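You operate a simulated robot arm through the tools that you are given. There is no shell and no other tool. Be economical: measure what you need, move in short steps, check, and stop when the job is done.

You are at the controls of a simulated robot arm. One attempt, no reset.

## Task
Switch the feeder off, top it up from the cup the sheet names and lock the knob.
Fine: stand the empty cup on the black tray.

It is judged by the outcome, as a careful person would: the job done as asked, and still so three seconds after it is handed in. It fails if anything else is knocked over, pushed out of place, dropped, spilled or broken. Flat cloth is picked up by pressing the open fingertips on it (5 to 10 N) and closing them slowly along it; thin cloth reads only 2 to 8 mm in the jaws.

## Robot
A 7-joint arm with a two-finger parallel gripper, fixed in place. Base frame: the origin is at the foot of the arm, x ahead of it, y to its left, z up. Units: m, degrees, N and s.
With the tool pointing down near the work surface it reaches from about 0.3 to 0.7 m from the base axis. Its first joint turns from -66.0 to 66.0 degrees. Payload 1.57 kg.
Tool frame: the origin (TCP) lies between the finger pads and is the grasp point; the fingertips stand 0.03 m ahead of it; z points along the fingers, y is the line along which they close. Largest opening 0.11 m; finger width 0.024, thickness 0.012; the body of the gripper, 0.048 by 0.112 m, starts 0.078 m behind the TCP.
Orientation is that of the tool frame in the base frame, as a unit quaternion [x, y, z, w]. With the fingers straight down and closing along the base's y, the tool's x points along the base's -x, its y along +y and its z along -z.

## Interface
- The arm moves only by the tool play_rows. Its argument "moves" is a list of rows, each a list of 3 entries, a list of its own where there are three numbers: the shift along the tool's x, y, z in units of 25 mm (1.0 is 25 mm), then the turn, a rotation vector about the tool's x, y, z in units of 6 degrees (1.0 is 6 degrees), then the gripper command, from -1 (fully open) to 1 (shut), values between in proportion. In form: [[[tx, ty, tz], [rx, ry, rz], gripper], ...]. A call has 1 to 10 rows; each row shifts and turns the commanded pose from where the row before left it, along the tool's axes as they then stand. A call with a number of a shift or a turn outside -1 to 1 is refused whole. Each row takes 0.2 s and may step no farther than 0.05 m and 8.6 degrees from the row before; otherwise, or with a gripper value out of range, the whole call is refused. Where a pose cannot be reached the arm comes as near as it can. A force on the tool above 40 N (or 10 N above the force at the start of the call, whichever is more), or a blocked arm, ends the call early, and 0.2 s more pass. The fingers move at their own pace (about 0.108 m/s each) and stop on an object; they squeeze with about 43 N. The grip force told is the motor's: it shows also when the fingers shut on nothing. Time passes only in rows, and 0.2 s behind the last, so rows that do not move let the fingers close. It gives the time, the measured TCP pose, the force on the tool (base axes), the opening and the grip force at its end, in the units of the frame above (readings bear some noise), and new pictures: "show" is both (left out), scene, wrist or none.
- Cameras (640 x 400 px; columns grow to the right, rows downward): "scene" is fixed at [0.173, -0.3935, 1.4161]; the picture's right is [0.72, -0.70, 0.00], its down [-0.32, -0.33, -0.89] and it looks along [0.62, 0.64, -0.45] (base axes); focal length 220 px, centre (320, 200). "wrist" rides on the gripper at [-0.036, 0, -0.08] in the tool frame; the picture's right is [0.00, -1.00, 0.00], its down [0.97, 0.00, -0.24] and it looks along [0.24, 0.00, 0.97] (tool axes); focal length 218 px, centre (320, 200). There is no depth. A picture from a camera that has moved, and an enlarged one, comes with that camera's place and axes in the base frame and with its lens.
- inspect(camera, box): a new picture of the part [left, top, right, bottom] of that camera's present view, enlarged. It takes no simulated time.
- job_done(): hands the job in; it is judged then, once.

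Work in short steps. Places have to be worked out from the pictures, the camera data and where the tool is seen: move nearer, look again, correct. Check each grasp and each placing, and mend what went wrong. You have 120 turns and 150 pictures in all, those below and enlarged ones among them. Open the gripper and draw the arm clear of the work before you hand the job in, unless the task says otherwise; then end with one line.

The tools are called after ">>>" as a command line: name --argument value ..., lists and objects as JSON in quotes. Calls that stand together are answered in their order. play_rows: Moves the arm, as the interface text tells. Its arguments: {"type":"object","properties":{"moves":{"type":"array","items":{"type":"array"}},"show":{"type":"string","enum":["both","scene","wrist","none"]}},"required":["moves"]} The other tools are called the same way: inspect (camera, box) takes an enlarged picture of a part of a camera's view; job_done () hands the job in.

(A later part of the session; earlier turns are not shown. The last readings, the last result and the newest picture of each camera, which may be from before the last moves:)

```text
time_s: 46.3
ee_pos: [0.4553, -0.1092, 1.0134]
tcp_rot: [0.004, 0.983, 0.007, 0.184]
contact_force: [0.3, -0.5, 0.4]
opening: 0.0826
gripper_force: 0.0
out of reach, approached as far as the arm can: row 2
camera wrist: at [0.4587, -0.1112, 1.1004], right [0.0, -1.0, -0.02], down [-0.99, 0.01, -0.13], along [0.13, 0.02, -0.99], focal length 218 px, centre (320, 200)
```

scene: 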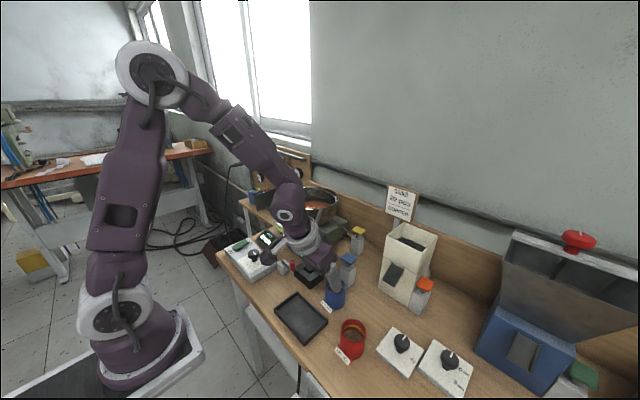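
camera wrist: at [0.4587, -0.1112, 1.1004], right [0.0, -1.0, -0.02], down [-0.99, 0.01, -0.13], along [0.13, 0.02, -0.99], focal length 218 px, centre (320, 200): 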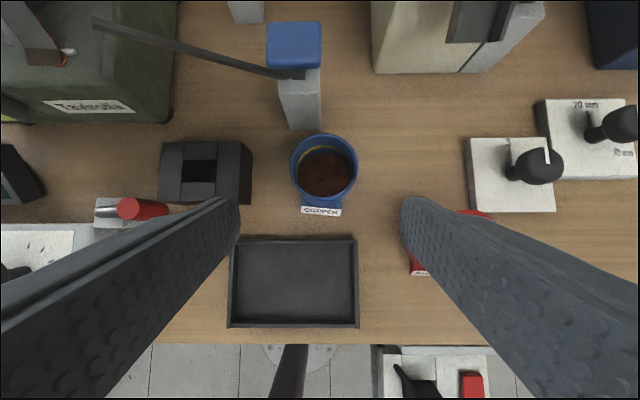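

The arm is in a good shape with the cup ahead at (0.5105, -0.111). I come down along the tool axis with the fingers either side of the cup.

>>> play_rows --moves '[[[-0.43, -0.1, 1], [0, 0, 0], -0.5], [[0, 0, 1], [0, 0, 0], -0.5], [[0, 0, 1], [0, 0, 0], -0.5], [[0, 0, 0.8], [0, 0, 0], -0.5], [[0, 0, 0], [0, 0, 0], -0.5]]'

```text
time_s: 47.5
ee_pos: [0.5001, -0.1131, 0.9316]
tcp_rot: [0.004, 0.983, 0.008, 0.186]
contact_force: [0.1, 0.2, -0.7]
opening: 0.0826
gripper_force: 0.1
camera wrist: at [0.5039, -0.1152, 1.0191], right [0.0, -1.0, -0.02], down [-0.99, 0.01, -0.13], along [0.13, 0.02, -0.99], focal length 218 px, centre (320, 200)
```

scene: 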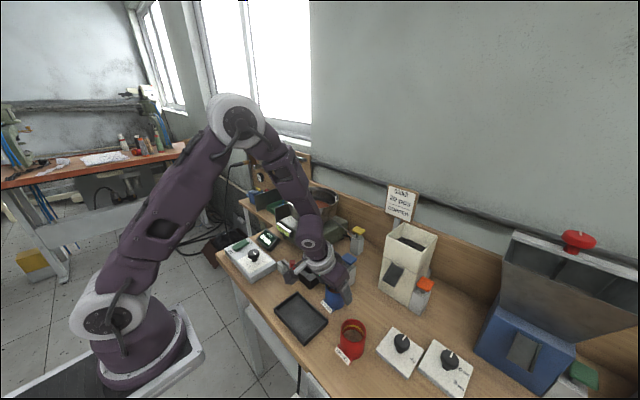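
wrist: 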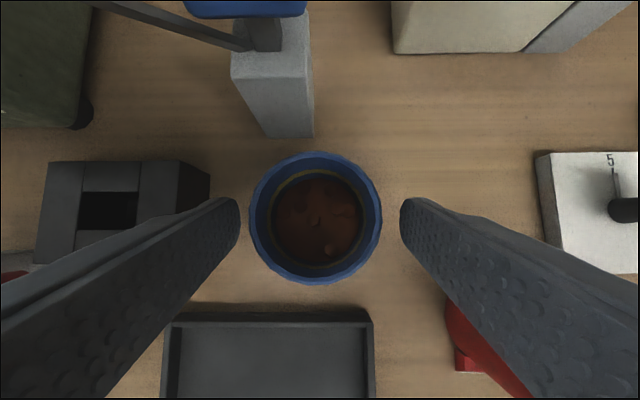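

The cup sits centred between the fingers. I go down the last 30 mm and close.

>>> play_rows --moves '[[[0.05, 0.05, 0.7], [0, 0, 0], -0.5], [[0, 0, 0.5], [0, 0, 0], -0.5], [[0, 0, 0], [0, 0, 0], -0.5], [[0, 0, 0], [0, 0, 0], -0.2], [[0, 0, 0], [0, 0, 0], 0.1], [[0, 0, 0], [0, 0, 0], 0.5], [[0, 0, 0], [0, 0, 0], 1], [[0, 0, 0], [0, 0, 0], 1]]'

```text
time_s: 49.3
ee_pos: [0.509, -0.1132, 0.9032]
tcp_rot: [0.004, 0.983, 0.007, 0.185]
contact_force: [1.3, 0.3, 2.3]
opening: 0.055
gripper_force: 42.9
camera wrist: at [0.5137, -0.1142, 0.9908], right [0.0, -1.0, -0.02], down [-0.99, 0.01, -0.13], along [0.13, 0.02, -0.99], focal length 218 px, centre (320, 200)
```

scene: 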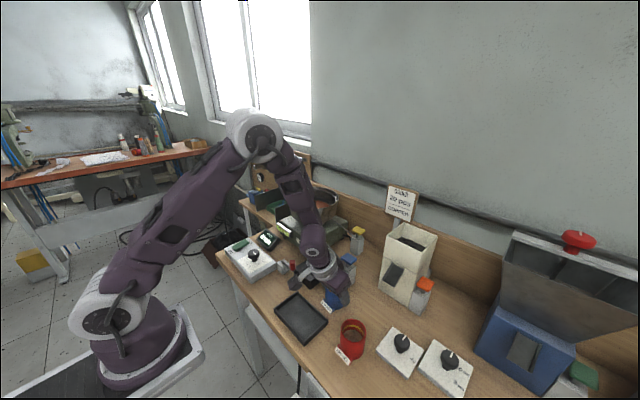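
wrist: 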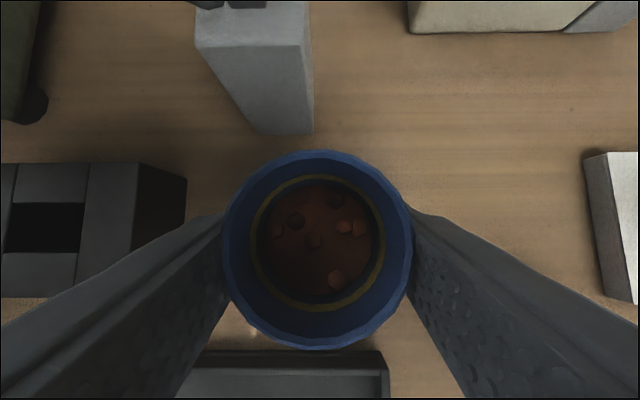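

The cup is held (opening 55 mm, grip 43 N). I lift it gently back along the tool axis and up, keeping it upright.

>>> play_rows --moves '[[[-0.1, 0, -0.4], [0, 0, 0], 1], [[-0.2, 0, -0.8], [0, 0, 0], 1], [[-0.3, 0, -0.95], [0, 0, 0], 1], [[-0.36, 0, -0.93], [0, 0, 0], 1], [[-0.36, 0, -0.93], [0, 0, 0], 1], [[-0.36, 0, -0.93], [0, 0, 0], 1], [[-0.36, 0, -0.93], [0, 0, 0], 1], [[-0.36, 0, -0.93], [0, 0, 0], 1], [[0, 0, 0], [0, 0, 0], 1]]'

```text
time_s: 51.3
ee_pos: [0.5046, -0.1137, 1.0853]
tcp_rot: [0.004, 0.983, 0.007, 0.185]
contact_force: [-0.9, 0.7, -1.1]
opening: 0.0553
gripper_force: 43.1
camera wrist: at [0.51, -0.1168, 1.1724], right [0.0, -1.0, -0.02], down [-0.99, 0.01, -0.13], along [0.13, 0.02, -0.99], focal length 218 px, centre (320, 200)
```

scene: 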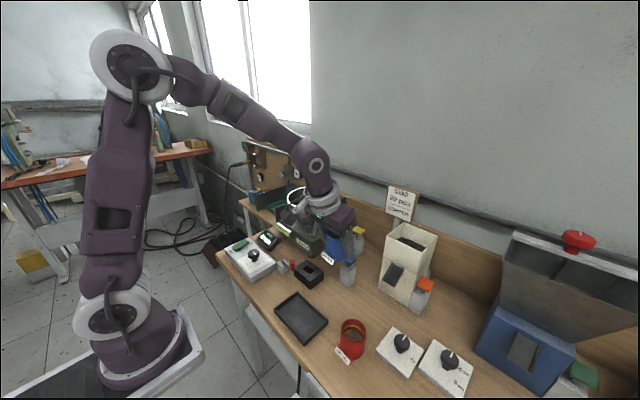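
wrist: 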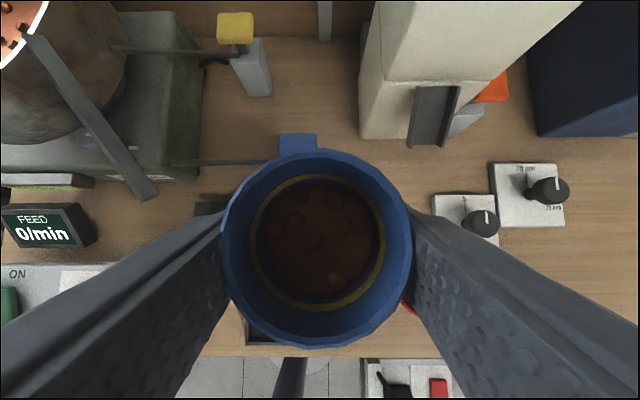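

The cup is clear and upright, with no spill seen. I carry it up and left to in front of the bowl.

>>> play_rows --moves '[[[-0.25, 0, -0.7], [0, 0, 0], 1], [[-0.25, 0.8, -0.7], [0, 0, 0], 1], [[-0.25, 1, -0.7], [0, 0, 0], 1], [[-0.25, 1, -0.7], [0, 0, 0], 1], [[-0.16, 1, -0.42], [0, 0, 0], 1], [[0, 1, 0], [0, 0, 0], 1], [[0, 1, 0], [0, 0, 0], 1], [[0, 1, 0], [0, 0, 0], 1], [[0, 1, 0], [0, 0, 0], 1], [[0, 1, 0], [0, 0, 0], 1]]'

```text
time_s: 53.5
ee_pos: [0.5033, 0.1035, 1.1734]
tcp_rot: [0.003, 0.983, 0.007, 0.185]
contact_force: [-1.3, 0.0, -1.4]
opening: 0.0553
gripper_force: 42.8
camera wrist: at [0.5082, 0.1015, 1.2598], right [0.0, -1.0, -0.02], down [-0.99, 0.01, -0.13], along [0.13, 0.02, -0.99], focal length 218 px, centre (320, 200)
```

scene: 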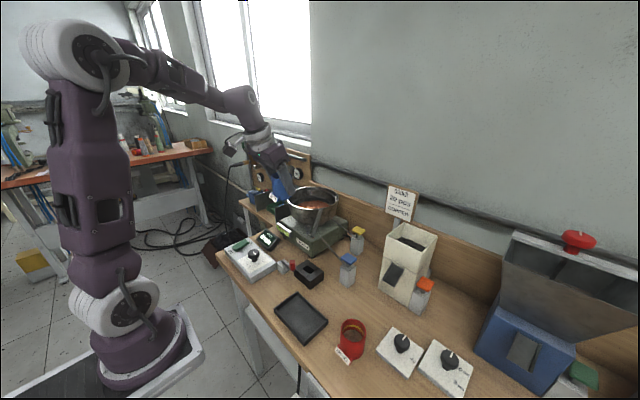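
wrist: 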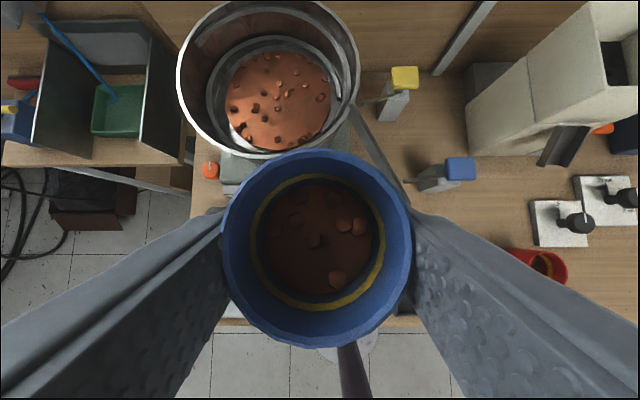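

The bowl centre is confirmed at about (0.66, 0.158). I move in over the bowl, easing the pitch from 21° to 45° (24° of cup tilt, safely below spilling).

>>> play_rows --moves '[[[-0.94, 0.18, 0.2], [0, -0.58, 0], 1], [[-0.93, 0.18, 0.26], [0, -0.58, 0], 1], [[-0.91, 0.18, 0.31], [0, -0.58, 0], 1], [[-0.89, 0.18, 0.37], [0, -0.58, 0], 1], [[-0.86, 0.18, 0.42], [0, -0.58, 0], 1], [[-0.84, 0.18, 0.47], [0, -0.58, 0], 1], [[-0.81, 0.18, 0.52], [0, -0.58, 0], 1], [[0, 0, 0], [0, 0, 0], 1]]'

```text
time_s: 55.3
ee_pos: [0.6713, 0.1342, 1.2005]
tcp_rot: [0.005, 0.922, 0.007, 0.388]
contact_force: [0.1, 0.1, -1.3]
opening: 0.0555
gripper_force: 42.8
camera wrist: at [0.639, 0.1325, 1.2819], right [0.0, -1.0, -0.02], down [-0.85, 0.01, -0.53], along [0.53, 0.01, -0.85], focal length 218 px, centre (320, 200)
```

scene: 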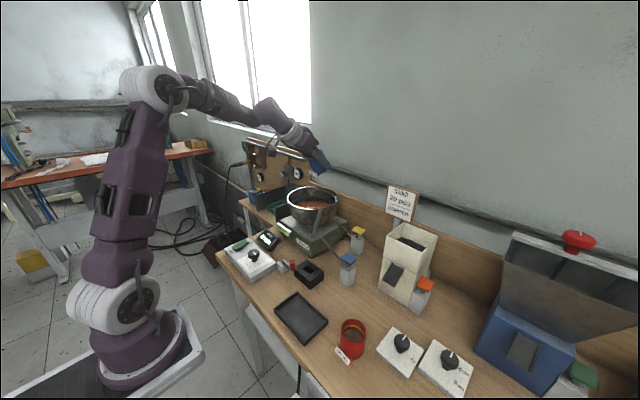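
wrist: 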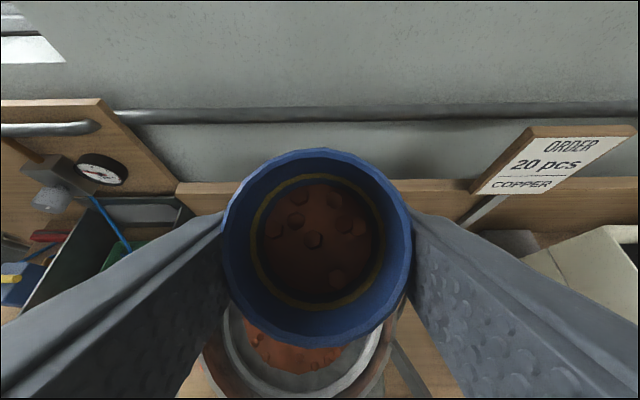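

The cup is over the bowl. I roll -60° here, which leaves the cup tilt at about 38°.

>>> play_rows --moves '[[[0, 0, 0], [0, 0, -1], 1], [[0, 0, 0], [0, 0, -1], 1], [[0, 0, 0], [0, 0, -1], 1], [[0, 0, 0], [0, 0, -1], 1], [[0, 0, 0], [0, 0, -1], 1], [[0, 0, 0], [0, 0, -1], 1], [[0, 0, 0], [0, 0, -1], 1], [[0, 0, 0], [0, 0, -1], 1], [[0, 0, 0], [0, 0, -1], 1], [[0, 0, 0], [0, 0, -1], 1]]'

```text
time_s: 57.5
ee_pos: [0.6707, 0.1327, 1.1984]
tcp_rot: [-0.457, 0.8, -0.189, 0.339]
contact_force: [0.5, 0.3, -1.5]
opening: 0.0553
gripper_force: 43.2
camera wrist: at [0.6259, 0.1631, 1.2688], right [0.6, -0.51, 0.61], down [-0.51, -0.84, -0.19], along [0.61, -0.2, -0.77], focal length 218 px, centre (320, 200)
```

scene: 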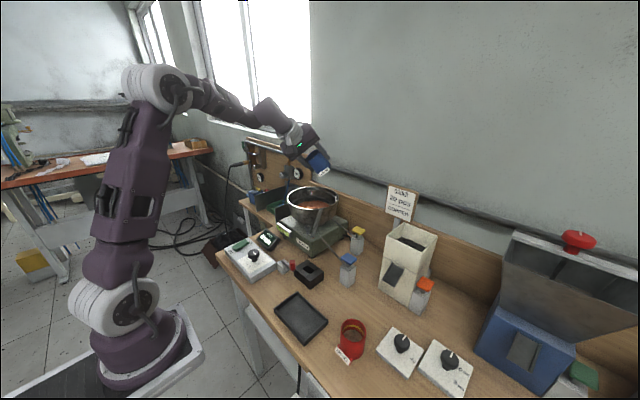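
wrist: 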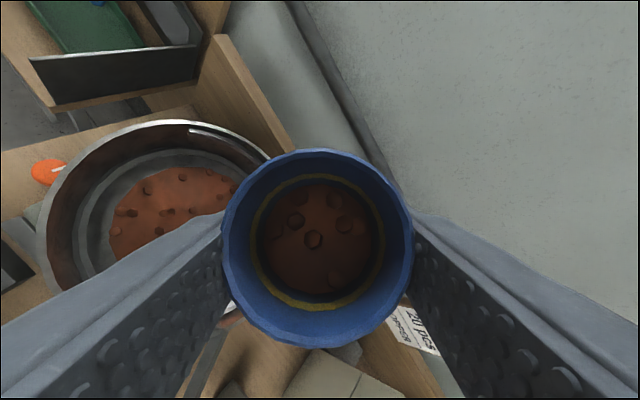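

The contents still sit in the cup. I shift slightly further over the bowl and down, then start pitching up to begin the pour.

>>> play_rows --moves '[[[-0.26, 0.15, 0.57], [0, 0, 0], 1], [[-0.26, 0.15, 0.57], [0, 0, 0], 1], [[0, 0, 0], [0.6, -0.35, 0], 1], [[0, 0, 0], [0.6, -0.35, 0], 1], [[0, 0, 0], [0.6, -0.35, 0], 1], [[0, 0, 0], [0.6, -0.35, 0], 1], [[0, 0, 0], [0.6, -0.35, 0], 1], [[0, 0, 0], [0.6, -0.35, 0], 1], [[0, 0, 0], [0, 0, 0], 1]]'

>>> inspect --camera "scene" --box '[250, 120, 410, 220]'

```text
time_s: 59.5
ee_pos: [0.6894, 0.1489, 1.18]
tcp_rot: [-0.403, 0.709, -0.284, 0.504]
contact_force: [-0.4, 0.0, -0.9]
opening: 0.0554
gripper_force: 43.4
camera wrist: at [0.6202, 0.1793, 1.2233], right [0.29, -0.51, 0.81], down [-0.39, -0.83, -0.39], along [0.88, -0.2, -0.44], focal length 218 px, centre (320, 200)
```

scene: 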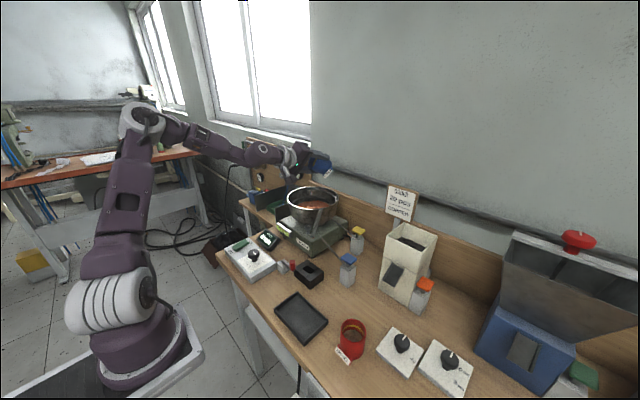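
wrist: 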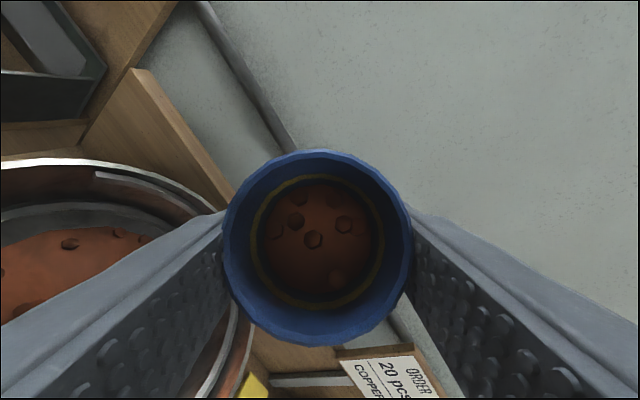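

```text
4.00 times, centred on (330, 170) of scene
camera zoom: at [0.173, -0.3935, 1.4161], right [0.72, -0.7, 0.0], down [-0.32, -0.33, -0.89], along [0.62, 0.64, -0.45], focal length 879 px, centre (280, 320)
```

zoom: 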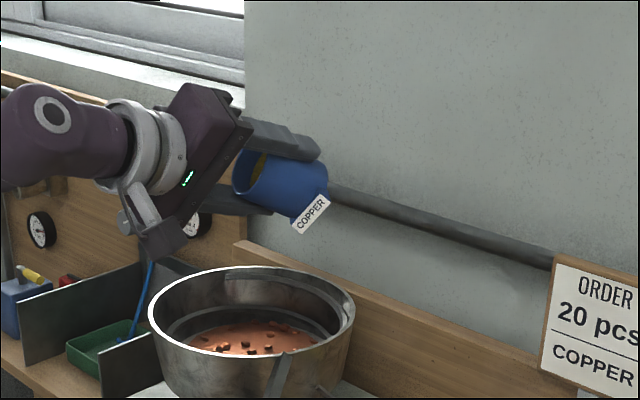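

The tilt is about 60° with nothing flowing yet, and the lip is over the bowl. I continue pitching up slowly.

>>> play_rows --moves '[[[0, 0, 0], [0.6, -0.35, 0], 1], [[0, 0, 0], [0.6, -0.35, 0], 1], [[0, 0, 0], [0.6, -0.35, 0], 1], [[0, 0, 0], [0.6, -0.35, 0], 1], [[0, 0, 0], [0.6, -0.35, 0], 1], [[0, 0, 0], [0, 0, 0], 1]]'

>>> inspect --camera "scene" --box '[250, 120, 410, 220]'

```text
time_s: 60.9
ee_pos: [0.6907, 0.1482, 1.1798]
tcp_rot: [-0.343, 0.607, -0.353, 0.624]
contact_force: [0.4, 0.4, -2.1]
opening: 0.0551
gripper_force: 42.9
camera wrist: at [0.6097, 0.1792, 1.1954], right [-0.02, -0.52, 0.86], down [-0.23, -0.83, -0.51], along [0.97, -0.21, -0.1], focal length 218 px, centre (320, 200)
```

scene: 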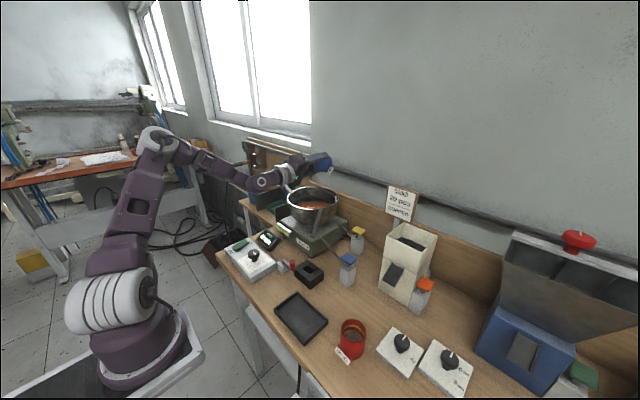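
wrist: 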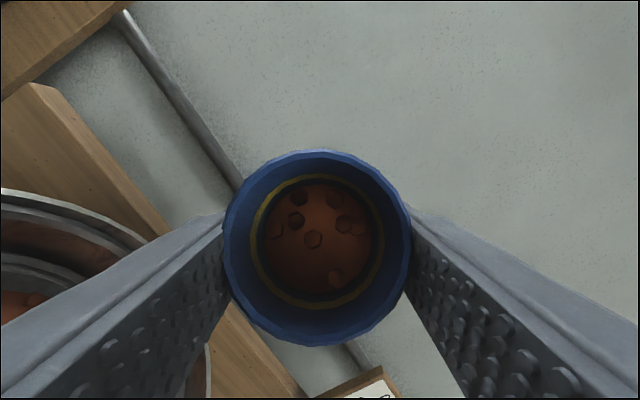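

```text
4.00 times, centred on (330, 170) of scene
camera zoom: at [0.173, -0.3935, 1.4161], right [0.72, -0.7, 0.0], down [-0.32, -0.33, -0.89], along [0.62, 0.64, -0.45], focal length 879 px, centre (280, 320)
```

zoom: 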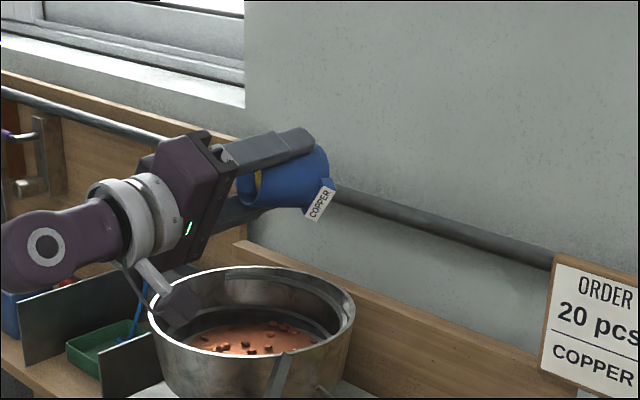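

The small box on the flange hangs close above the near rim, and more roll lifts it away. I raise 15 mm and continue the roll, which also tips the cup below horizontal.

>>> play_rows --moves '[[[-0.3, -0.52, 0], [0, 0, 0], 1], [[0, 0, 0], [0, 0, -0.8], 1], [[0, 0, 0], [0, 0, -0.8], 1], [[0, 0, 0], [0, 0, -0.8], 1], [[0, 0, 0], [0, 0, -0.8], 1], [[0, 0, 0], [0, 0, -0.8], 1], [[0, 0, 0], [0, 0, -0.8], 1], [[0, 0, 0], [0, 0, -0.8], 1]]'

>>> inspect --camera "scene" --box '[250, 120, 410, 220]'

```text
time_s: 62.7
ee_pos: [0.6898, 0.1494, 1.1952]
tcp_rot: [0.504, -0.482, 0.519, -0.494]
contact_force: [-0.9, -0.1, -1.0]
opening: 0.055
gripper_force: 43.4
camera wrist: at [0.6097, 0.1855, 1.1907], right [-0.03, 0.05, 1.0], down [-0.24, -0.97, 0.04], along [0.97, -0.24, 0.04], focal length 218 px, centre (320, 200)
```

scene: 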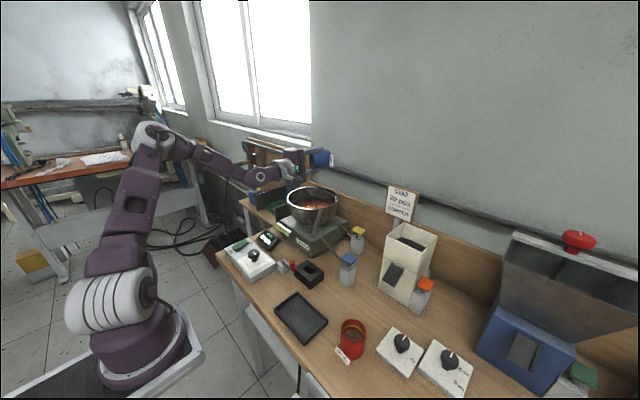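
wrist: 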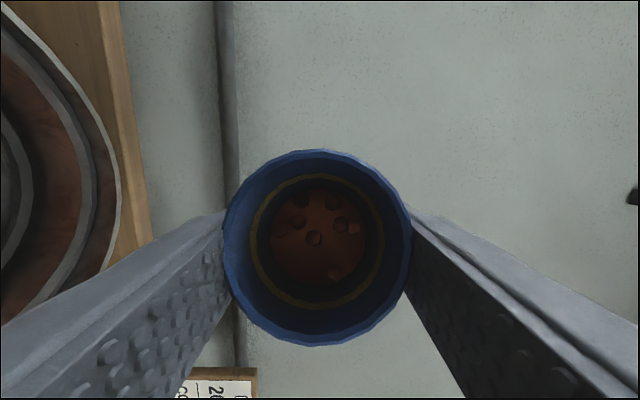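

```text
4.00 times, centred on (330, 170) of scene
camera zoom: at [0.173, -0.3935, 1.4161], right [0.72, -0.7, 0.0], down [-0.32, -0.33, -0.89], along [0.62, 0.64, -0.45], focal length 879 px, centre (280, 320)
```

zoom: 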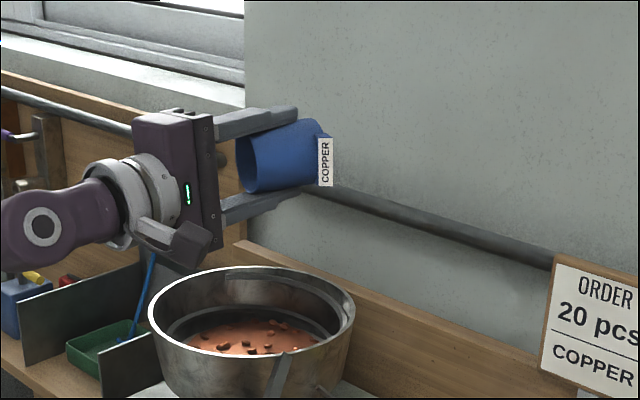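

The cup is just past horizontal and the contents still appear in it. I roll further so the mouth points down.

>>> play_rows --moves '[[[0, 0, 0], [0, 0, -0.8], 1], [[0, 0, 0], [0, 0, -0.8], 1], [[0, 0, 0], [0, 0, -0.8], 1], [[0, 0, 0], [0, 0, -0.8], 1], [[0, 0, 0], [0, 0, -0.8], 1], [[0, 0, 0], [0, 0, -0.8], 1], [[0, 0, 0], [0, 0, -0.8], 1], [[0, 0, 0], [0, 0, -0.8], 1], [[0, 0, 0], [0, 0, -0.8], 1], [[0, 0, 0], [0, 0, 0], 1]]'

>>> inspect --camera "scene" --box '[250, 120, 410, 220]'

```text
time_s: 64.9
ee_pos: [0.6902, 0.1493, 1.1952]
tcp_rot: [0.647, -0.262, 0.664, -0.269]
contact_force: [-0.3, 0.4, -0.6]
opening: 0.0549
gripper_force: 42.7
camera wrist: at [0.6103, 0.1743, 1.1668], right [-0.02, 0.72, 0.7], down [-0.26, -0.68, 0.69], along [0.97, -0.17, 0.2], focal length 218 px, centre (320, 200)
```

scene: 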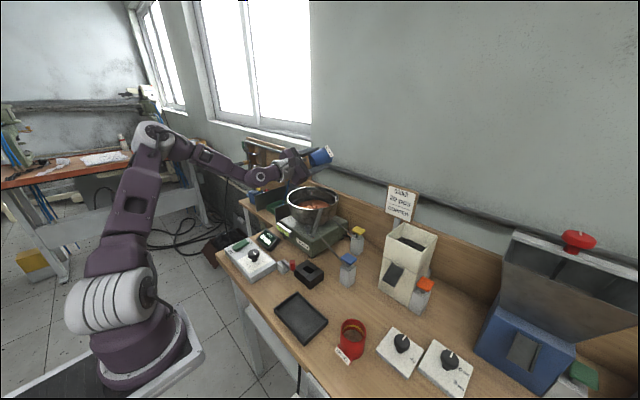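
wrist: 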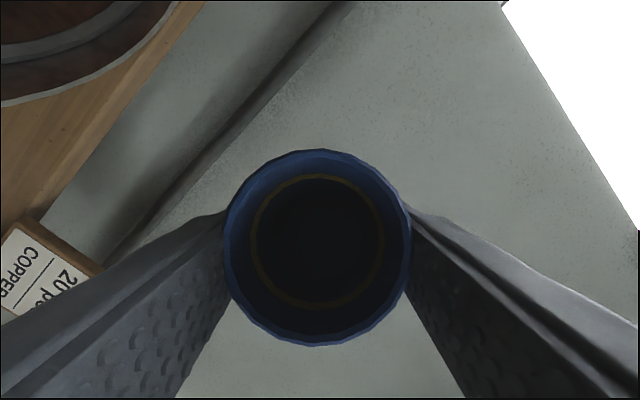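

```text
4.00 times, centred on (330, 170) of scene
camera zoom: at [0.173, -0.3935, 1.4161], right [0.72, -0.7, 0.0], down [-0.32, -0.33, -0.89], along [0.62, 0.64, -0.45], focal length 879 px, centre (280, 320)
```

zoom: 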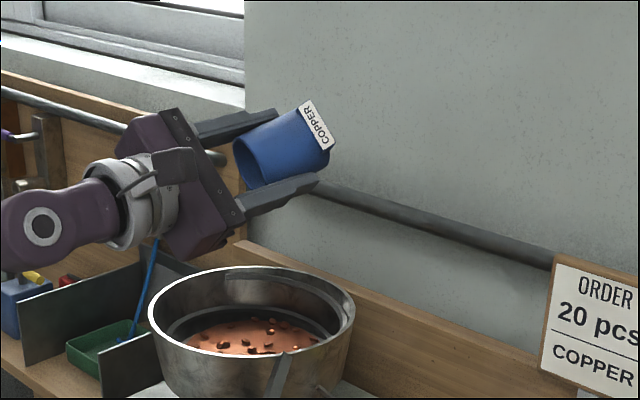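

The inside of the cup now looks empty and the bowl's fill looks higher. I hold a moment and inspect the cup and the surroundings for spills.

>>> play_rows --moves '[[[0, 0, 0], [0, 0, -0.8], 1], [[0, 0, 0], [0, 0, -0.8], 1], [[0, 0, 0], [0, 0, 0], 1], [[0, 0, 0], [0, 0, 0], 1], [[0, 0, 0], [0, 0, 0], 1]]' --show "none"

>>> inspect --camera "wrist" --box '[220, 140, 420, 350]'

>>> inspect --camera "scene" --box '[250, 170, 370, 250]'

```text
time_s: 66.1
ee_pos: [0.6901, 0.1496, 1.1963]
tcp_rot: [0.666, -0.208, 0.684, -0.213]
contact_force: [0.3, 1.0, -1.7]
opening: 0.0552
gripper_force: 43.2
```

```text
1.90 times, centred on (320, 245) of wrist
camera zoom: at [0.6107, 0.1691, 1.1629], right [-0.01, 0.82, 0.57], down [-0.26, -0.55, 0.79], along [0.97, -0.14, 0.22], focal length 416 px, centre (320, 114)
```

zoom: 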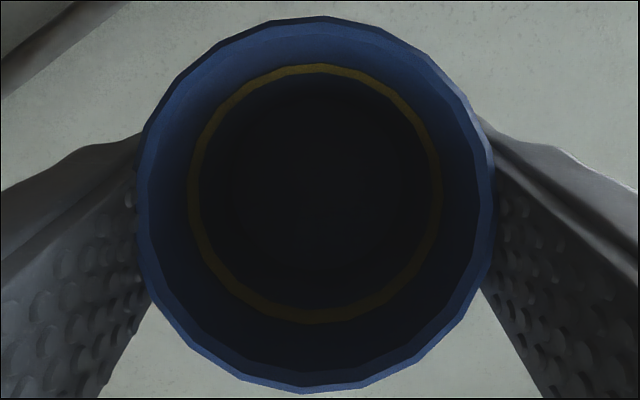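

```text
5.00 times, centred on (310, 210) of scene
camera zoom: at [0.173, -0.3935, 1.4161], right [0.72, -0.7, 0.0], down [-0.32, -0.33, -0.89], along [0.62, 0.64, -0.45], focal length 1098 px, centre (370, 150)
```

zoom: 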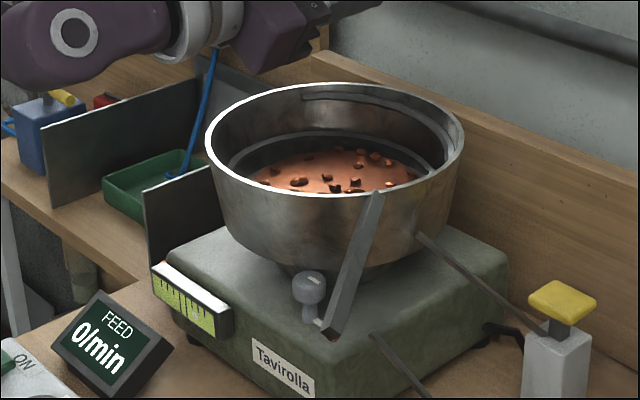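

The cup is empty, and no pieces lie outside the bowl. I raise a little, roll back to -60° and pitch back down while retreating.

>>> play_rows --moves '[[[0.66, -0.45, 0], [0, 0, 0], 1], [[0.66, -0.45, 0], [0, 0, 0], 1], [[0, 0, 0], [0, 0, 1], 1], [[0, 0, 0], [0, 0, 1], 1], [[0, 0, 0], [0, 0, 1], 1], [[0, 0, 0], [0, 0, 1], 1], [[0, 0, 0], [0, 0, 1], 1], [[0, 0, 0], [0, 0, 1], 1], [[0, 0, 0], [0, 0, 1], 1], [[0, 0, 0], [0, 0, 1], 1]]' --show "none"

>>> play_rows --moves '[[[0, 0, 0], [0, 0, 1], 1], [[0, 0, 0], [0, 0, 1], 1], [[0, 0, 0], [0, 0, 1], 1], [[0, 0, 0], [0, 0, 1], 1], [[0, 0, 0], [0, 0, 1], 1], [[0, 0, 0], [0, 0, 1], 1], [[0, 0, 0], [0, 0, 0.4], 1], [[0, 0, 0], [0, 0, 0], 1]]' --show "scene"

```text
time_s: 68.3
ee_pos: [0.6892, 0.1492, 1.235]
tcp_rot: [0.522, -0.462, 0.538, -0.473]
contact_force: [-0.3, 0.3, -0.4]
opening: 0.055
gripper_force: 43.6
```

```text
time_s: 70.1
ee_pos: [0.6897, 0.1492, 1.2356]
tcp_rot: [-0.342, 0.608, -0.353, 0.624]
contact_force: [0.4, -0.4, -1.2]
opening: 0.0552
gripper_force: 43.0
```

scene: 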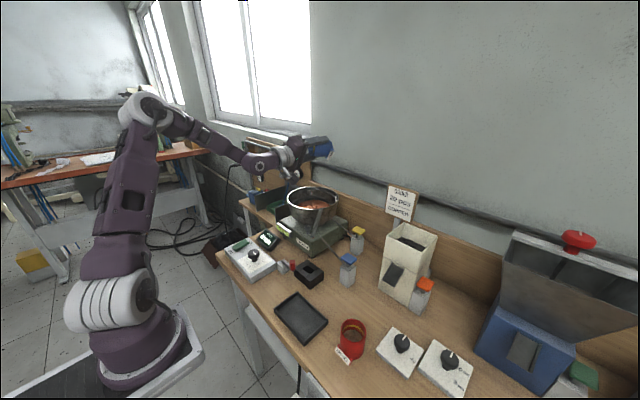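

The arm shape is fine. I pitch back down to upright while drawing back.

>>> play_rows --moves '[[[0, 0, -0.5], [-0.866, 0.5, 0], 1], [[0, 0, -0.5], [-0.866, 0.5, 0], 1], [[0, 0, -0.5], [-0.866, 0.5, 0], 1], [[0, 0, -0.5], [-0.866, 0.5, 0], 1], [[0, 0, -0.5], [-0.866, 0.5, 0], 1], [[0, 0, -0.5], [-0.866, 0.5, 0], 1], [[0, 0, -0.3], [-0.866, 0.5, 0], 1], [[0, 0, -0.3], [-0.866, 0.5, 0], 1], [[0, 0, 0], [0, 0, 0], 1]]' --show "none"

>>> play_rows --moves '[[[0, 0, 0], [0, 0, 1], 1], [[0, 0, 0], [0, 0, 1], 1], [[0, 0, 0], [0, 0, 1], 1], [[0, 0, 0], [0, 0, 1], 1], [[0, 0, 0], [0, 0, 1], 1], [[0, 0, 0], [0, 0, 1], 1], [[0, 0, 0], [0, 0, 1], 1], [[0, 0, 0], [0, 0, 1], 1], [[0, 0, 0], [0, 0, 1], 1], [[0, 0, 0], [0, 0, 1], 1]]' --show "none"

>>> play_rows --moves '[[[0, 0, 0], [0, 1, 0], 1], [[0, 0, 0], [0, 1, 0], 1], [[0, 0, 0], [0, 1, 0], 1], [[0, 0, 0], [0, 0.65, 0], 1], [[0, 0, 0], [0, 0, 0], 1]]'

```text
time_s: 72.1
ee_pos: [0.6345, 0.1441, 1.2036]
tcp_rot: [-0.437, 0.773, -0.242, 0.391]
contact_force: [0.0, 0.2, -1.7]
opening: 0.0552
gripper_force: 42.8
out of reach, approached as far as the arm can: row 4, 5, 6, 7, 8
```

```text
time_s: 74.3
ee_pos: [0.6363, 0.1432, 1.2034]
tcp_rot: [0.009, 0.888, -0.013, 0.46]
contact_force: [0.0, -0.5, -1.5]
opening: 0.0549
gripper_force: 43.3
```

```text
time_s: 75.5
ee_pos: [0.6361, 0.144, 1.204]
tcp_rot: [0.011, 0.959, -0.012, 0.282]
contact_force: [-0.2, 0.8, -1.1]
opening: 0.0547
gripper_force: 42.8
camera wrist: at [0.6228, 0.1462, 1.29], right [-0.03, -1.0, 0.02], down [-0.95, 0.02, -0.32], along [0.32, -0.02, -0.95], focal length 218 px, centre (320, 200)
```

scene: 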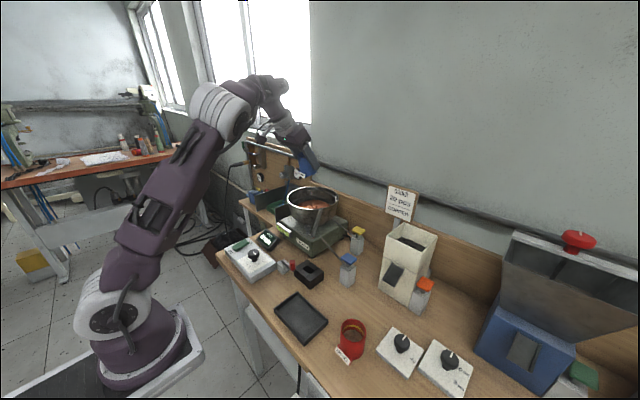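
wrist: 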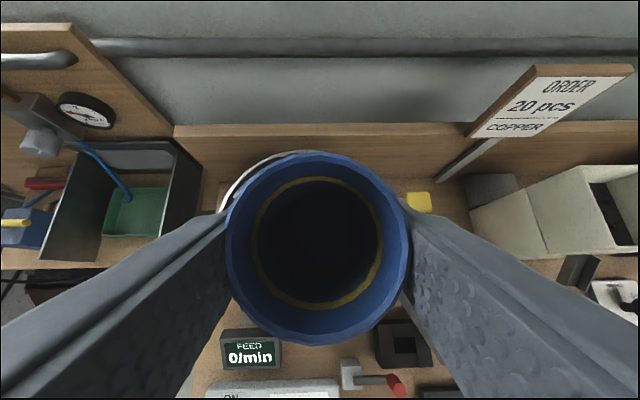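

The cup is empty and upright to within 12°. I pitch back to 21° and move high toward the tray, which I judge to be centred near (0.406, -0.081).

>>> play_rows --moves '[[[0.88, 0, -0.5], [0, 0.95, 0], 1], [[0.9, -0.5, -0.42], [0, 0.95, 0], 1], [[0.93, -1, -0.36], [0, 0, 0], 1], [[0.93, -1, -0.36], [0, 0, 0], 1], [[0.93, -1, -0.36], [0, 0, 0], 1], [[0.93, -1, -0.36], [0, 0, 0], 1], [[0.93, -1, -0.36], [0, 0, 0], 1], [[0.93, -1, -0.36], [0, 0, 0], 1], [[0, -1, 0], [0, 0, 0], 1], [[0, -1, 0], [0, 0, 0], 1]]'

```text
time_s: 77.7
ee_pos: [0.4334, -0.0615, 1.2013]
tcp_rot: [0.012, 0.982, -0.011, 0.187]
contact_force: [-0.8, -1.0, -0.5]
opening: 0.055
gripper_force: 42.7
camera wrist: at [0.4369, -0.0609, 1.2892], right [-0.03, -1.0, 0.02], down [-0.99, 0.03, -0.13], along [0.13, -0.02, -0.99], focal length 218 px, centre (320, 200)
```

scene: 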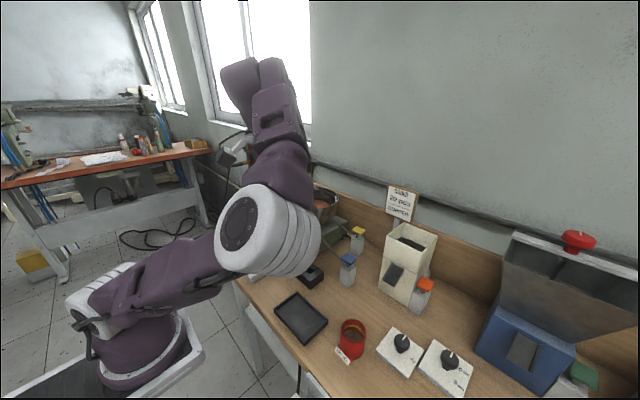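
wrist: 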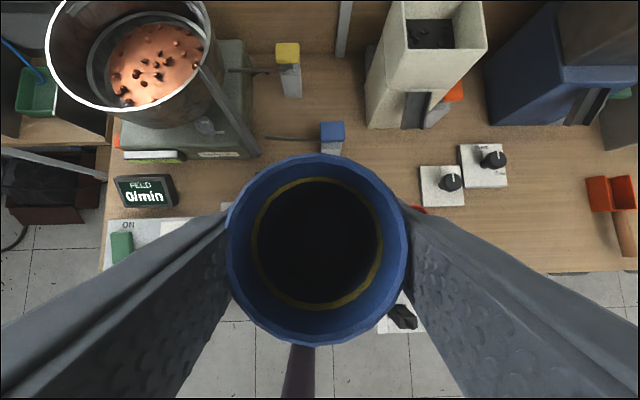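

The cup is empty, but the elbow has swung low and forward. Rolling negative restored the elbow before, so I do that here, up high.

>>> play_rows --moves '[[[0, 0, 0], [0, 0, -1], 1], [[0, 0, 0], [0, 0, -1], 1], [[0, 0, 0], [0, 0, -1], 1], [[0, 0, 0], [0, 0, -1], 1], [[0, 0, 0], [0, 0, -1], 1], [[0, 0, 0], [0, 0, -1], 1], [[0, 0, 0], [0, 0, -1], 1], [[0, 0, 0], [0, 0, -1], 1], [[0, 0, 0], [0, 0, -1], 1], [[0, 0, 0], [0, 0, -1], 1]]' --show "scene"

```text
time_s: 79.9
ee_pos: [0.4062, -0.0285, 1.1816]
tcp_rot: [-0.481, 0.856, -0.102, 0.157]
contact_force: [0.1, -0.3, -1.4]
opening: 0.0552
gripper_force: 42.8
out of reach, approached as far as the arm can: row 8, 9, 10
```

scene: 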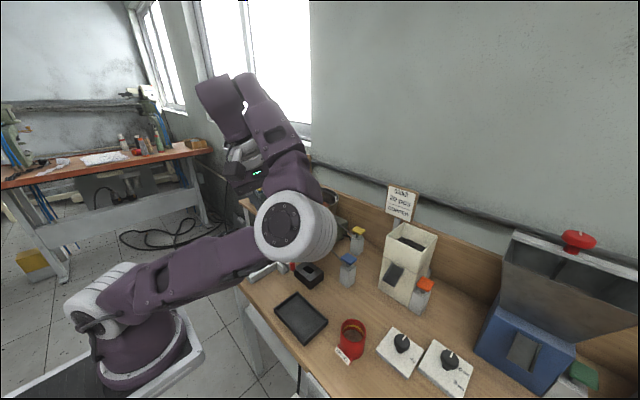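

That made it worse, so I roll back and stretch the arm forward with more pitch, which earlier gave the high-elbow shape.

>>> play_rows --moves '[[[0, 0, 0], [0, 0, 1], 1], [[0, 0, 0], [0, 0, 1], 1], [[0, 0, 0], [0, 0, 1], 1], [[0, 0, 0], [0, 0, 1], 1], [[0, 0, 0], [0, 0, 1], 1], [[0, 0, 0], [0, 0, 1], 1], [[0, 0, 0], [0, 0, 1], 1], [[0, 0, 0], [0, 0, 1], 1], [[0, 0, 0], [0, 0, 1], 1], [[0, 0, 0], [0, 0, 0.6], 1]]' --show "none"

>>> play_rows --moves '[[[-0.5, 0, -0.9], [0, 0, 0], 1], [[-0.5, 0, -0.9], [0, 0, 0], 1], [[-0.5, 0, -0.9], [0, 0, 0], 1], [[-0.5, 0, -0.9], [0, 0, 0], 1], [[-0.5, 0, -0.9], [0, 0, 0], 1], [[-0.5, 0, -0.9], [0, 0, 0], 1], [[0, 0, 0], [0, 0, 0], 1]]' --show "scene"

```text
time_s: 82.1
ee_pos: [0.4083, -0.0277, 1.1814]
tcp_rot: [-0.009, 0.982, -0.014, 0.186]
contact_force: [0.0, 0.1, -0.9]
opening: 0.0548
gripper_force: 43.1
```

```text
time_s: 83.7
ee_pos: [0.4252, -0.0223, 1.333]
tcp_rot: [-0.009, 0.982, -0.015, 0.186]
contact_force: [-0.3, -0.4, -1.8]
opening: 0.055
gripper_force: 43.0
```

scene: 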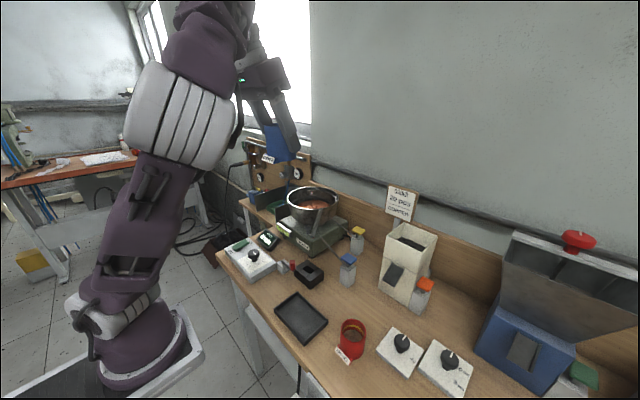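

The elbow is still out to the side. I repeat the route that worked before: go out over the bowl with high pitch, roll to -150°, come back to -30° and pitch down while retreating.

>>> play_rows --moves '[[[-0.67, 0.7, 0.61], [0, -1, 0], 1], [[-0.6, 0.7, 0.68], [0, -1, 0], 1], [[-0.52, 0.7, 0.73], [0, -1, 0], 1], [[-0.45, 0.7, 0.78], [0, -1, 0], 1], [[-0.36, 0.7, 0.83], [0, -1, 0], 1], [[-0.27, 0.7, 0.86], [0, -1, 0], 1], [[-0.18, 0.7, 0.88], [0, -1, 0], 1], [[-0.09, 0.7, 0.9], [0, -1, 0], 1], [[0.01, 0.7, 0.9], [0, -1, 0], 1], [[0.1, 0.7, 0.9], [0, -1, 0], 1]]' --show "scene"

```text
time_s: 85.9
ee_pos: [0.6343, 0.1496, 1.2472]
tcp_rot: [-0.015, 0.757, -0.008, 0.653]
contact_force: [0.5, 0.1, -2.0]
opening: 0.0546
gripper_force: 43.0
```

scene: 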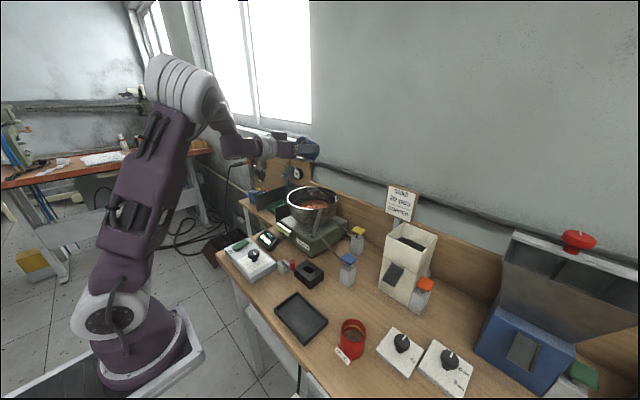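

The elbow is already up again. I roll to -30° and pitch down to about 40° while retreating, as worked before.

>>> play_rows --moves '[[[0, 0, 0], [0, 0, -1], 1], [[0, 0, 0], [0, 0, -1], 1], [[0, 0, 0], [0, 0, -1], 1], [[0, 0, 0], [0, 0, -1], 1], [[0, 0, 0], [0, 0, -1], 1], [[0, 0, 0], [0, 0, -1], 1], [[0, 0, 0], [0, 0, -1], 1], [[0, 0, 0], [0, 0, -1], 1], [[0, 0, 0], [0, 0, -1], 1], [[0, 0, 0], [0, 0, -1], 1]]' --show "none"

>>> play_rows --moves '[[[0, 0, 0], [0, 0, 1], 1], [[0, 0, 0], [0, 0, 1], 1], [[0, 0, 0], [0, 0, 1], 1], [[0, 0, -0.5], [-0.63, 0.77, 0], 1], [[0, 0, -0.5], [-0.63, 0.77, 0], 1], [[0, 0, -0.5], [-0.63, 0.77, 0], 1], [[0, 0, -0.5], [-0.63, 0.77, 0], 1], [[0, 0, -0.5], [-0.63, 0.77, 0], 1], [[0, 0, -0.5], [-0.63, 0.77, 0], 1], [[0, 0, -0.5], [-0.63, 0.77, 0], 1]]' --show "scene"

```text
time_s: 88.1
ee_pos: [0.6347, 0.152, 1.2479]
tcp_rot: [-0.392, 0.649, -0.333, 0.561]
contact_force: [0.0, -0.3, -0.5]
opening: 0.0548
gripper_force: 42.8
```

```text
time_s: 90.3
ee_pos: [0.5601, 0.1484, 1.2857]
tcp_rot: [-0.337, 0.878, -0.146, 0.308]
contact_force: [0.0, -0.2, -0.7]
opening: 0.0544
gripper_force: 43.0
```

scene: 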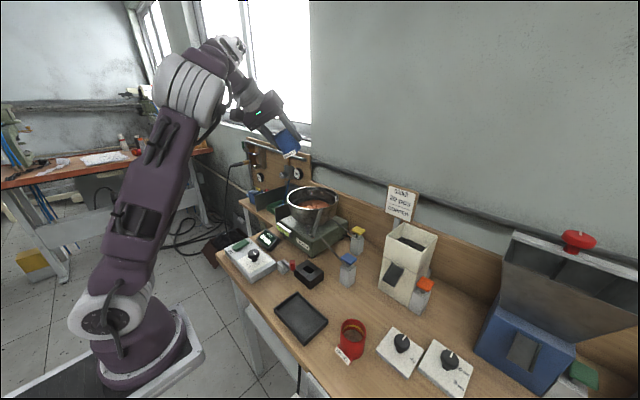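

The elbow is still off to the right. I try a further negative roll here, up high, where it has room.

>>> play_rows --moves '[[[0, 0, 0], [0.63, -0.77, 0], 1], [[0, 0, 0.5], [0.63, -0.77, 0], 1], [[0, 0, 0.5], [0.63, -0.77, 0], 1], [[0, 0, 0.5], [0.63, -0.77, 0], 1], [[0, 0, 0.5], [0.63, -0.77, 0], 1], [[0, 0, 0.5], [0.63, -0.77, 0], 1], [[0, 0, 0.5], [0.63, -0.77, 0], 1], [[0, 0, 0], [0.63, -0.77, 0], 1], [[0, 0, 0], [0, 0, -1], 1], [[0, 0, 0], [0, 0, -1], 1]]' --show "none"

>>> play_rows --moves '[[[0, 0, 0], [0, 0, -1], 1], [[0, 0, 0], [0, 0, -1], 1], [[0, 0, 0], [0, 0, -1], 1], [[0, 0, 0], [0, 0, -1], 1], [[0, 0, 0], [0, 0, -1], 1], [[0, 0, 0], [0, 0, -1], 1], [[0, 0, 0], [0, 0, -1], 1], [[0, 0, 0], [0, 0, -1], 1], [[0, 0, 0], [0, 0, -1], 1], [[0, 0, 0], [0, 0, -1], 1]]' --show "none"

>>> play_rows --moves '[[[0, 0, 0], [0, 0, -1], 1], [[0, 0, 0], [0, 0, -1], 1], [[0, 0, 0], [0, 0, -1], 1], [[0, 0, 0], [0, 0, -1], 1], [[0, 0, 0], [0, 0, -1], 1], [[0, 0, 0], [0, 0, -1], 1], [[0, 0, 0], [0, 0, -1], 1]]' --show "scene"

```text
time_s: 92.5
ee_pos: [0.6225, 0.151, 1.2506]
tcp_rot: [-0.344, 0.636, -0.317, 0.614]
contact_force: [0.3, -0.5, -1.7]
opening: 0.055
gripper_force: 43.2
```

```text
time_s: 94.7
ee_pos: [0.6226, 0.1503, 1.25]
tcp_rot: [0.616, -0.378, 0.583, -0.371]
contact_force: [-0.9, -0.4, -0.7]
opening: 0.0547
gripper_force: 43.2
```

```text
time_s: 96.3
ee_pos: [0.6252, 0.1505, 1.2506]
tcp_rot: [0.711, -0.133, 0.677, -0.137]
contact_force: [-1.0, 1.1, -1.4]
opening: 0.0545
gripper_force: 43.4
```

scene: 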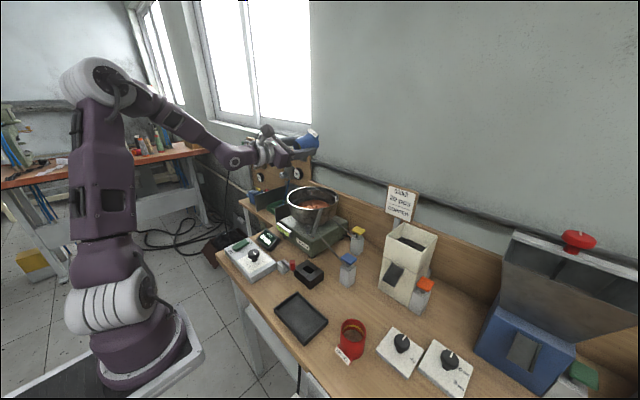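

The elbow is up and back again. I roll back to -30°, then pitch down with the retreat exactly as before.

>>> play_rows --moves '[[[0, 0, 0], [0, 0, 1], 1], [[0, 0, 0], [0, 0, 1], 1], [[0, 0, 0], [0, 0, 1], 1], [[0, 0, 0], [0, 0, 1], 1], [[0, 0, 0], [0, 0, 1], 1], [[0, 0, 0], [0, 0, 1], 1], [[0, 0, 0], [0, 0, 1], 1], [[0, 0, 0], [0, 0, 1], 1], [[0, 0, 0], [0, 0, 1], 1], [[0, 0, 0], [0, 0, 1], 1]]' --show "none"

>>> play_rows --moves '[[[0, 0, 0], [0, 0, 1], 1], [[0, 0, 0], [0, 0, 1], 1], [[0, 0, 0], [0, 0, 1], 1], [[0, 0, 0], [0, 0, 1], 1], [[0, 0, 0], [0, 0, 1], 1], [[0, 0, 0], [0, 0, 1], 1], [[0, 0, 0], [0, 0, 1], 1], [[0, 0, 0], [0, 0, 1], 1], [[0, 0, 0], [0, 0, 1], 1], [[0, 0, 0], [0, 0, 1], 1]]' --show "scene"

```text
time_s: 98.5
ee_pos: [0.6245, 0.1495, 1.2499]
tcp_rot: [0.548, -0.472, 0.517, -0.458]
contact_force: [-0.8, -0.4, -1.6]
opening: 0.0549
gripper_force: 42.9
```

```text
time_s: 100.7
ee_pos: [0.6237, 0.1503, 1.2499]
tcp_rot: [-0.238, 0.683, -0.218, 0.655]
contact_force: [-0.3, 0.3, -1.7]
opening: 0.0546
gripper_force: 43.3
```

scene: 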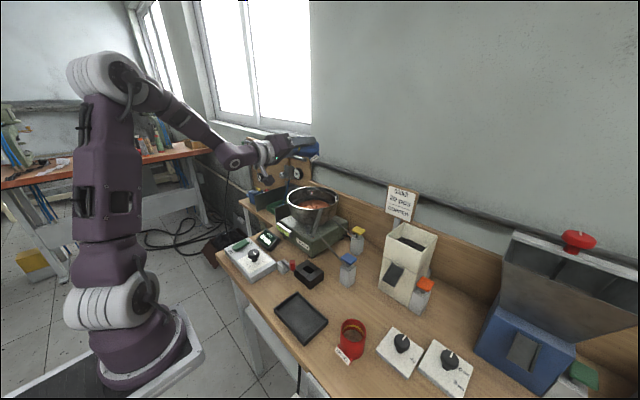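

The elbow is still well up. I pitch down with the retreat now.

>>> play_rows --moves '[[[0, 0, -0.5], [-0.62, 0.785, 0], 1], [[0, 0, -0.5], [-0.62, 0.785, 0], 1], [[0, 0, -0.5], [-0.62, 0.785, 0], 1], [[0, 0, -0.5], [-0.62, 0.785, 0], 1], [[0, 0, -0.5], [-0.62, 0.785, 0], 1], [[0, 0, -0.5], [-0.62, 0.785, 0], 1], [[0, 0, 0], [-0.62, 0.785, 0], 1], [[0, 0, 0], [-0.62, 0.785, 0], 1], [[0, 0, 0], [-0.62, 0.785, 0], 1], [[0, 0, 0], [-0.62, 0.785, 0], 1]]' --show "scene"

```text
time_s: 102.9
ee_pos: [0.5621, 0.1595, 1.2508]
tcp_rot: [-0.331, 0.907, -0.095, 0.243]
contact_force: [0.3, -0.5, -2.3]
opening: 0.0546
gripper_force: 43.3
out of reach, approached as far as the arm can: row 6, 7
```

scene: 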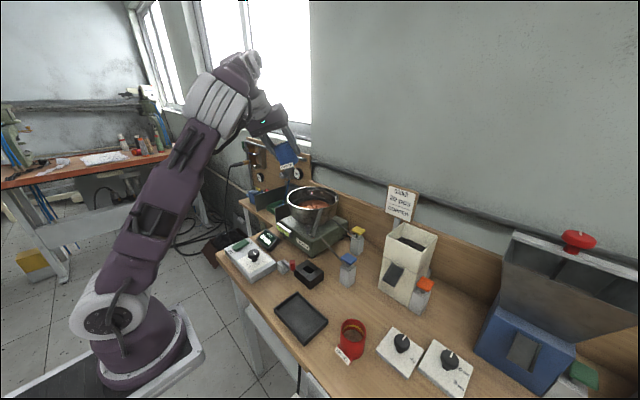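

The elbow flipped again partway down because the roll was not level. I repeat, this time bringing the roll fully back to 0° before pitching down.

>>> play_rows --moves '[[[0, 0, 0], [0.64, -0.77, 0], 1], [[0, 0, 0], [0.64, -0.77, 0], 1], [[0, 0, 0.5], [0.64, -0.77, 0], 1], [[0, 0, 0.5], [0.64, -0.77, 0], 1], [[0, 0, 0.5], [0.64, -0.77, 0], 1], [[0, 0, 0.5], [0.64, -0.77, 0], 1], [[0, 0, 0.5], [0.64, -0.77, 0], 1], [[0, 0, 0], [0.64, -0.77, 0], 1], [[0, 0, 0], [0.64, -0.77, 0], 1], [[0, 0, 0], [0.64, -0.77, 0], 1]]' --show "none"

>>> play_rows --moves '[[[0, 0, 0], [0, 0, -1], 1], [[0, 0, 0], [0, 0, -1], 1], [[0, 0, 0], [0, 0, -1], 1], [[0, 0, 0], [0, 0, -1], 1], [[0, 0, 0], [0, 0, -1], 1], [[0, 0, 0], [0, 0, -1], 1], [[0, 0, 0], [0, 0, -1], 1], [[0, 0, 0], [0, 0, -1], 1], [[0, 0, 0], [0, 0, -1], 1], [[0, 0, 0], [0, 0, -1], 1]]' --show "none"

>>> play_rows --moves '[[[0, 0, 0], [0, 0, -1], 1], [[0, 0, 0], [0, 0, -1], 1], [[0, 0, 0], [0, 0, -1], 1], [[0, 0, 0], [0, 0, -1], 1], [[0, 0, 0], [0, 0, -1], 1], [[0, 0, 0], [0, 0, -1], 1], [[0, 0, 0], [0, 0, -1], 1], [[0, 0, 0], [0, 0, -1], 1]]' --show "scene"

```text
time_s: 105.1
ee_pos: [0.6118, 0.1598, 1.2155]
tcp_rot: [-0.244, 0.659, -0.244, 0.668]
contact_force: [0.1, -0.5, -1.8]
opening: 0.0548
gripper_force: 42.9
```

```text
time_s: 107.3
ee_pos: [0.6108, 0.159, 1.2157]
tcp_rot: [0.542, -0.45, 0.546, -0.454]
contact_force: [0.1, -0.2, -2.0]
opening: 0.0547
gripper_force: 42.8
```

```text
time_s: 109.1
ee_pos: [0.6115, 0.1586, 1.2158]
tcp_rot: [0.679, -0.188, 0.683, -0.193]
contact_force: [1.0, -0.5, -1.3]
opening: 0.0545
gripper_force: 42.7
```

scene: 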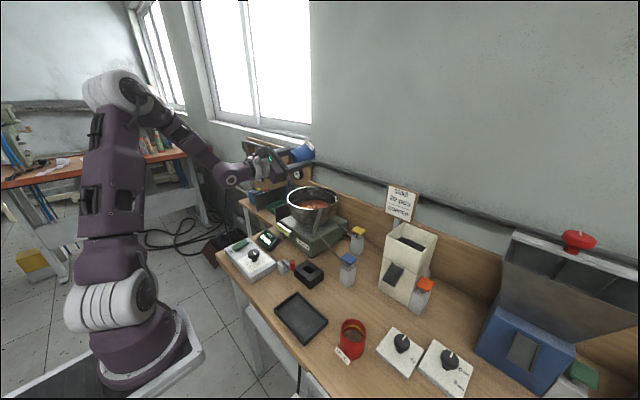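

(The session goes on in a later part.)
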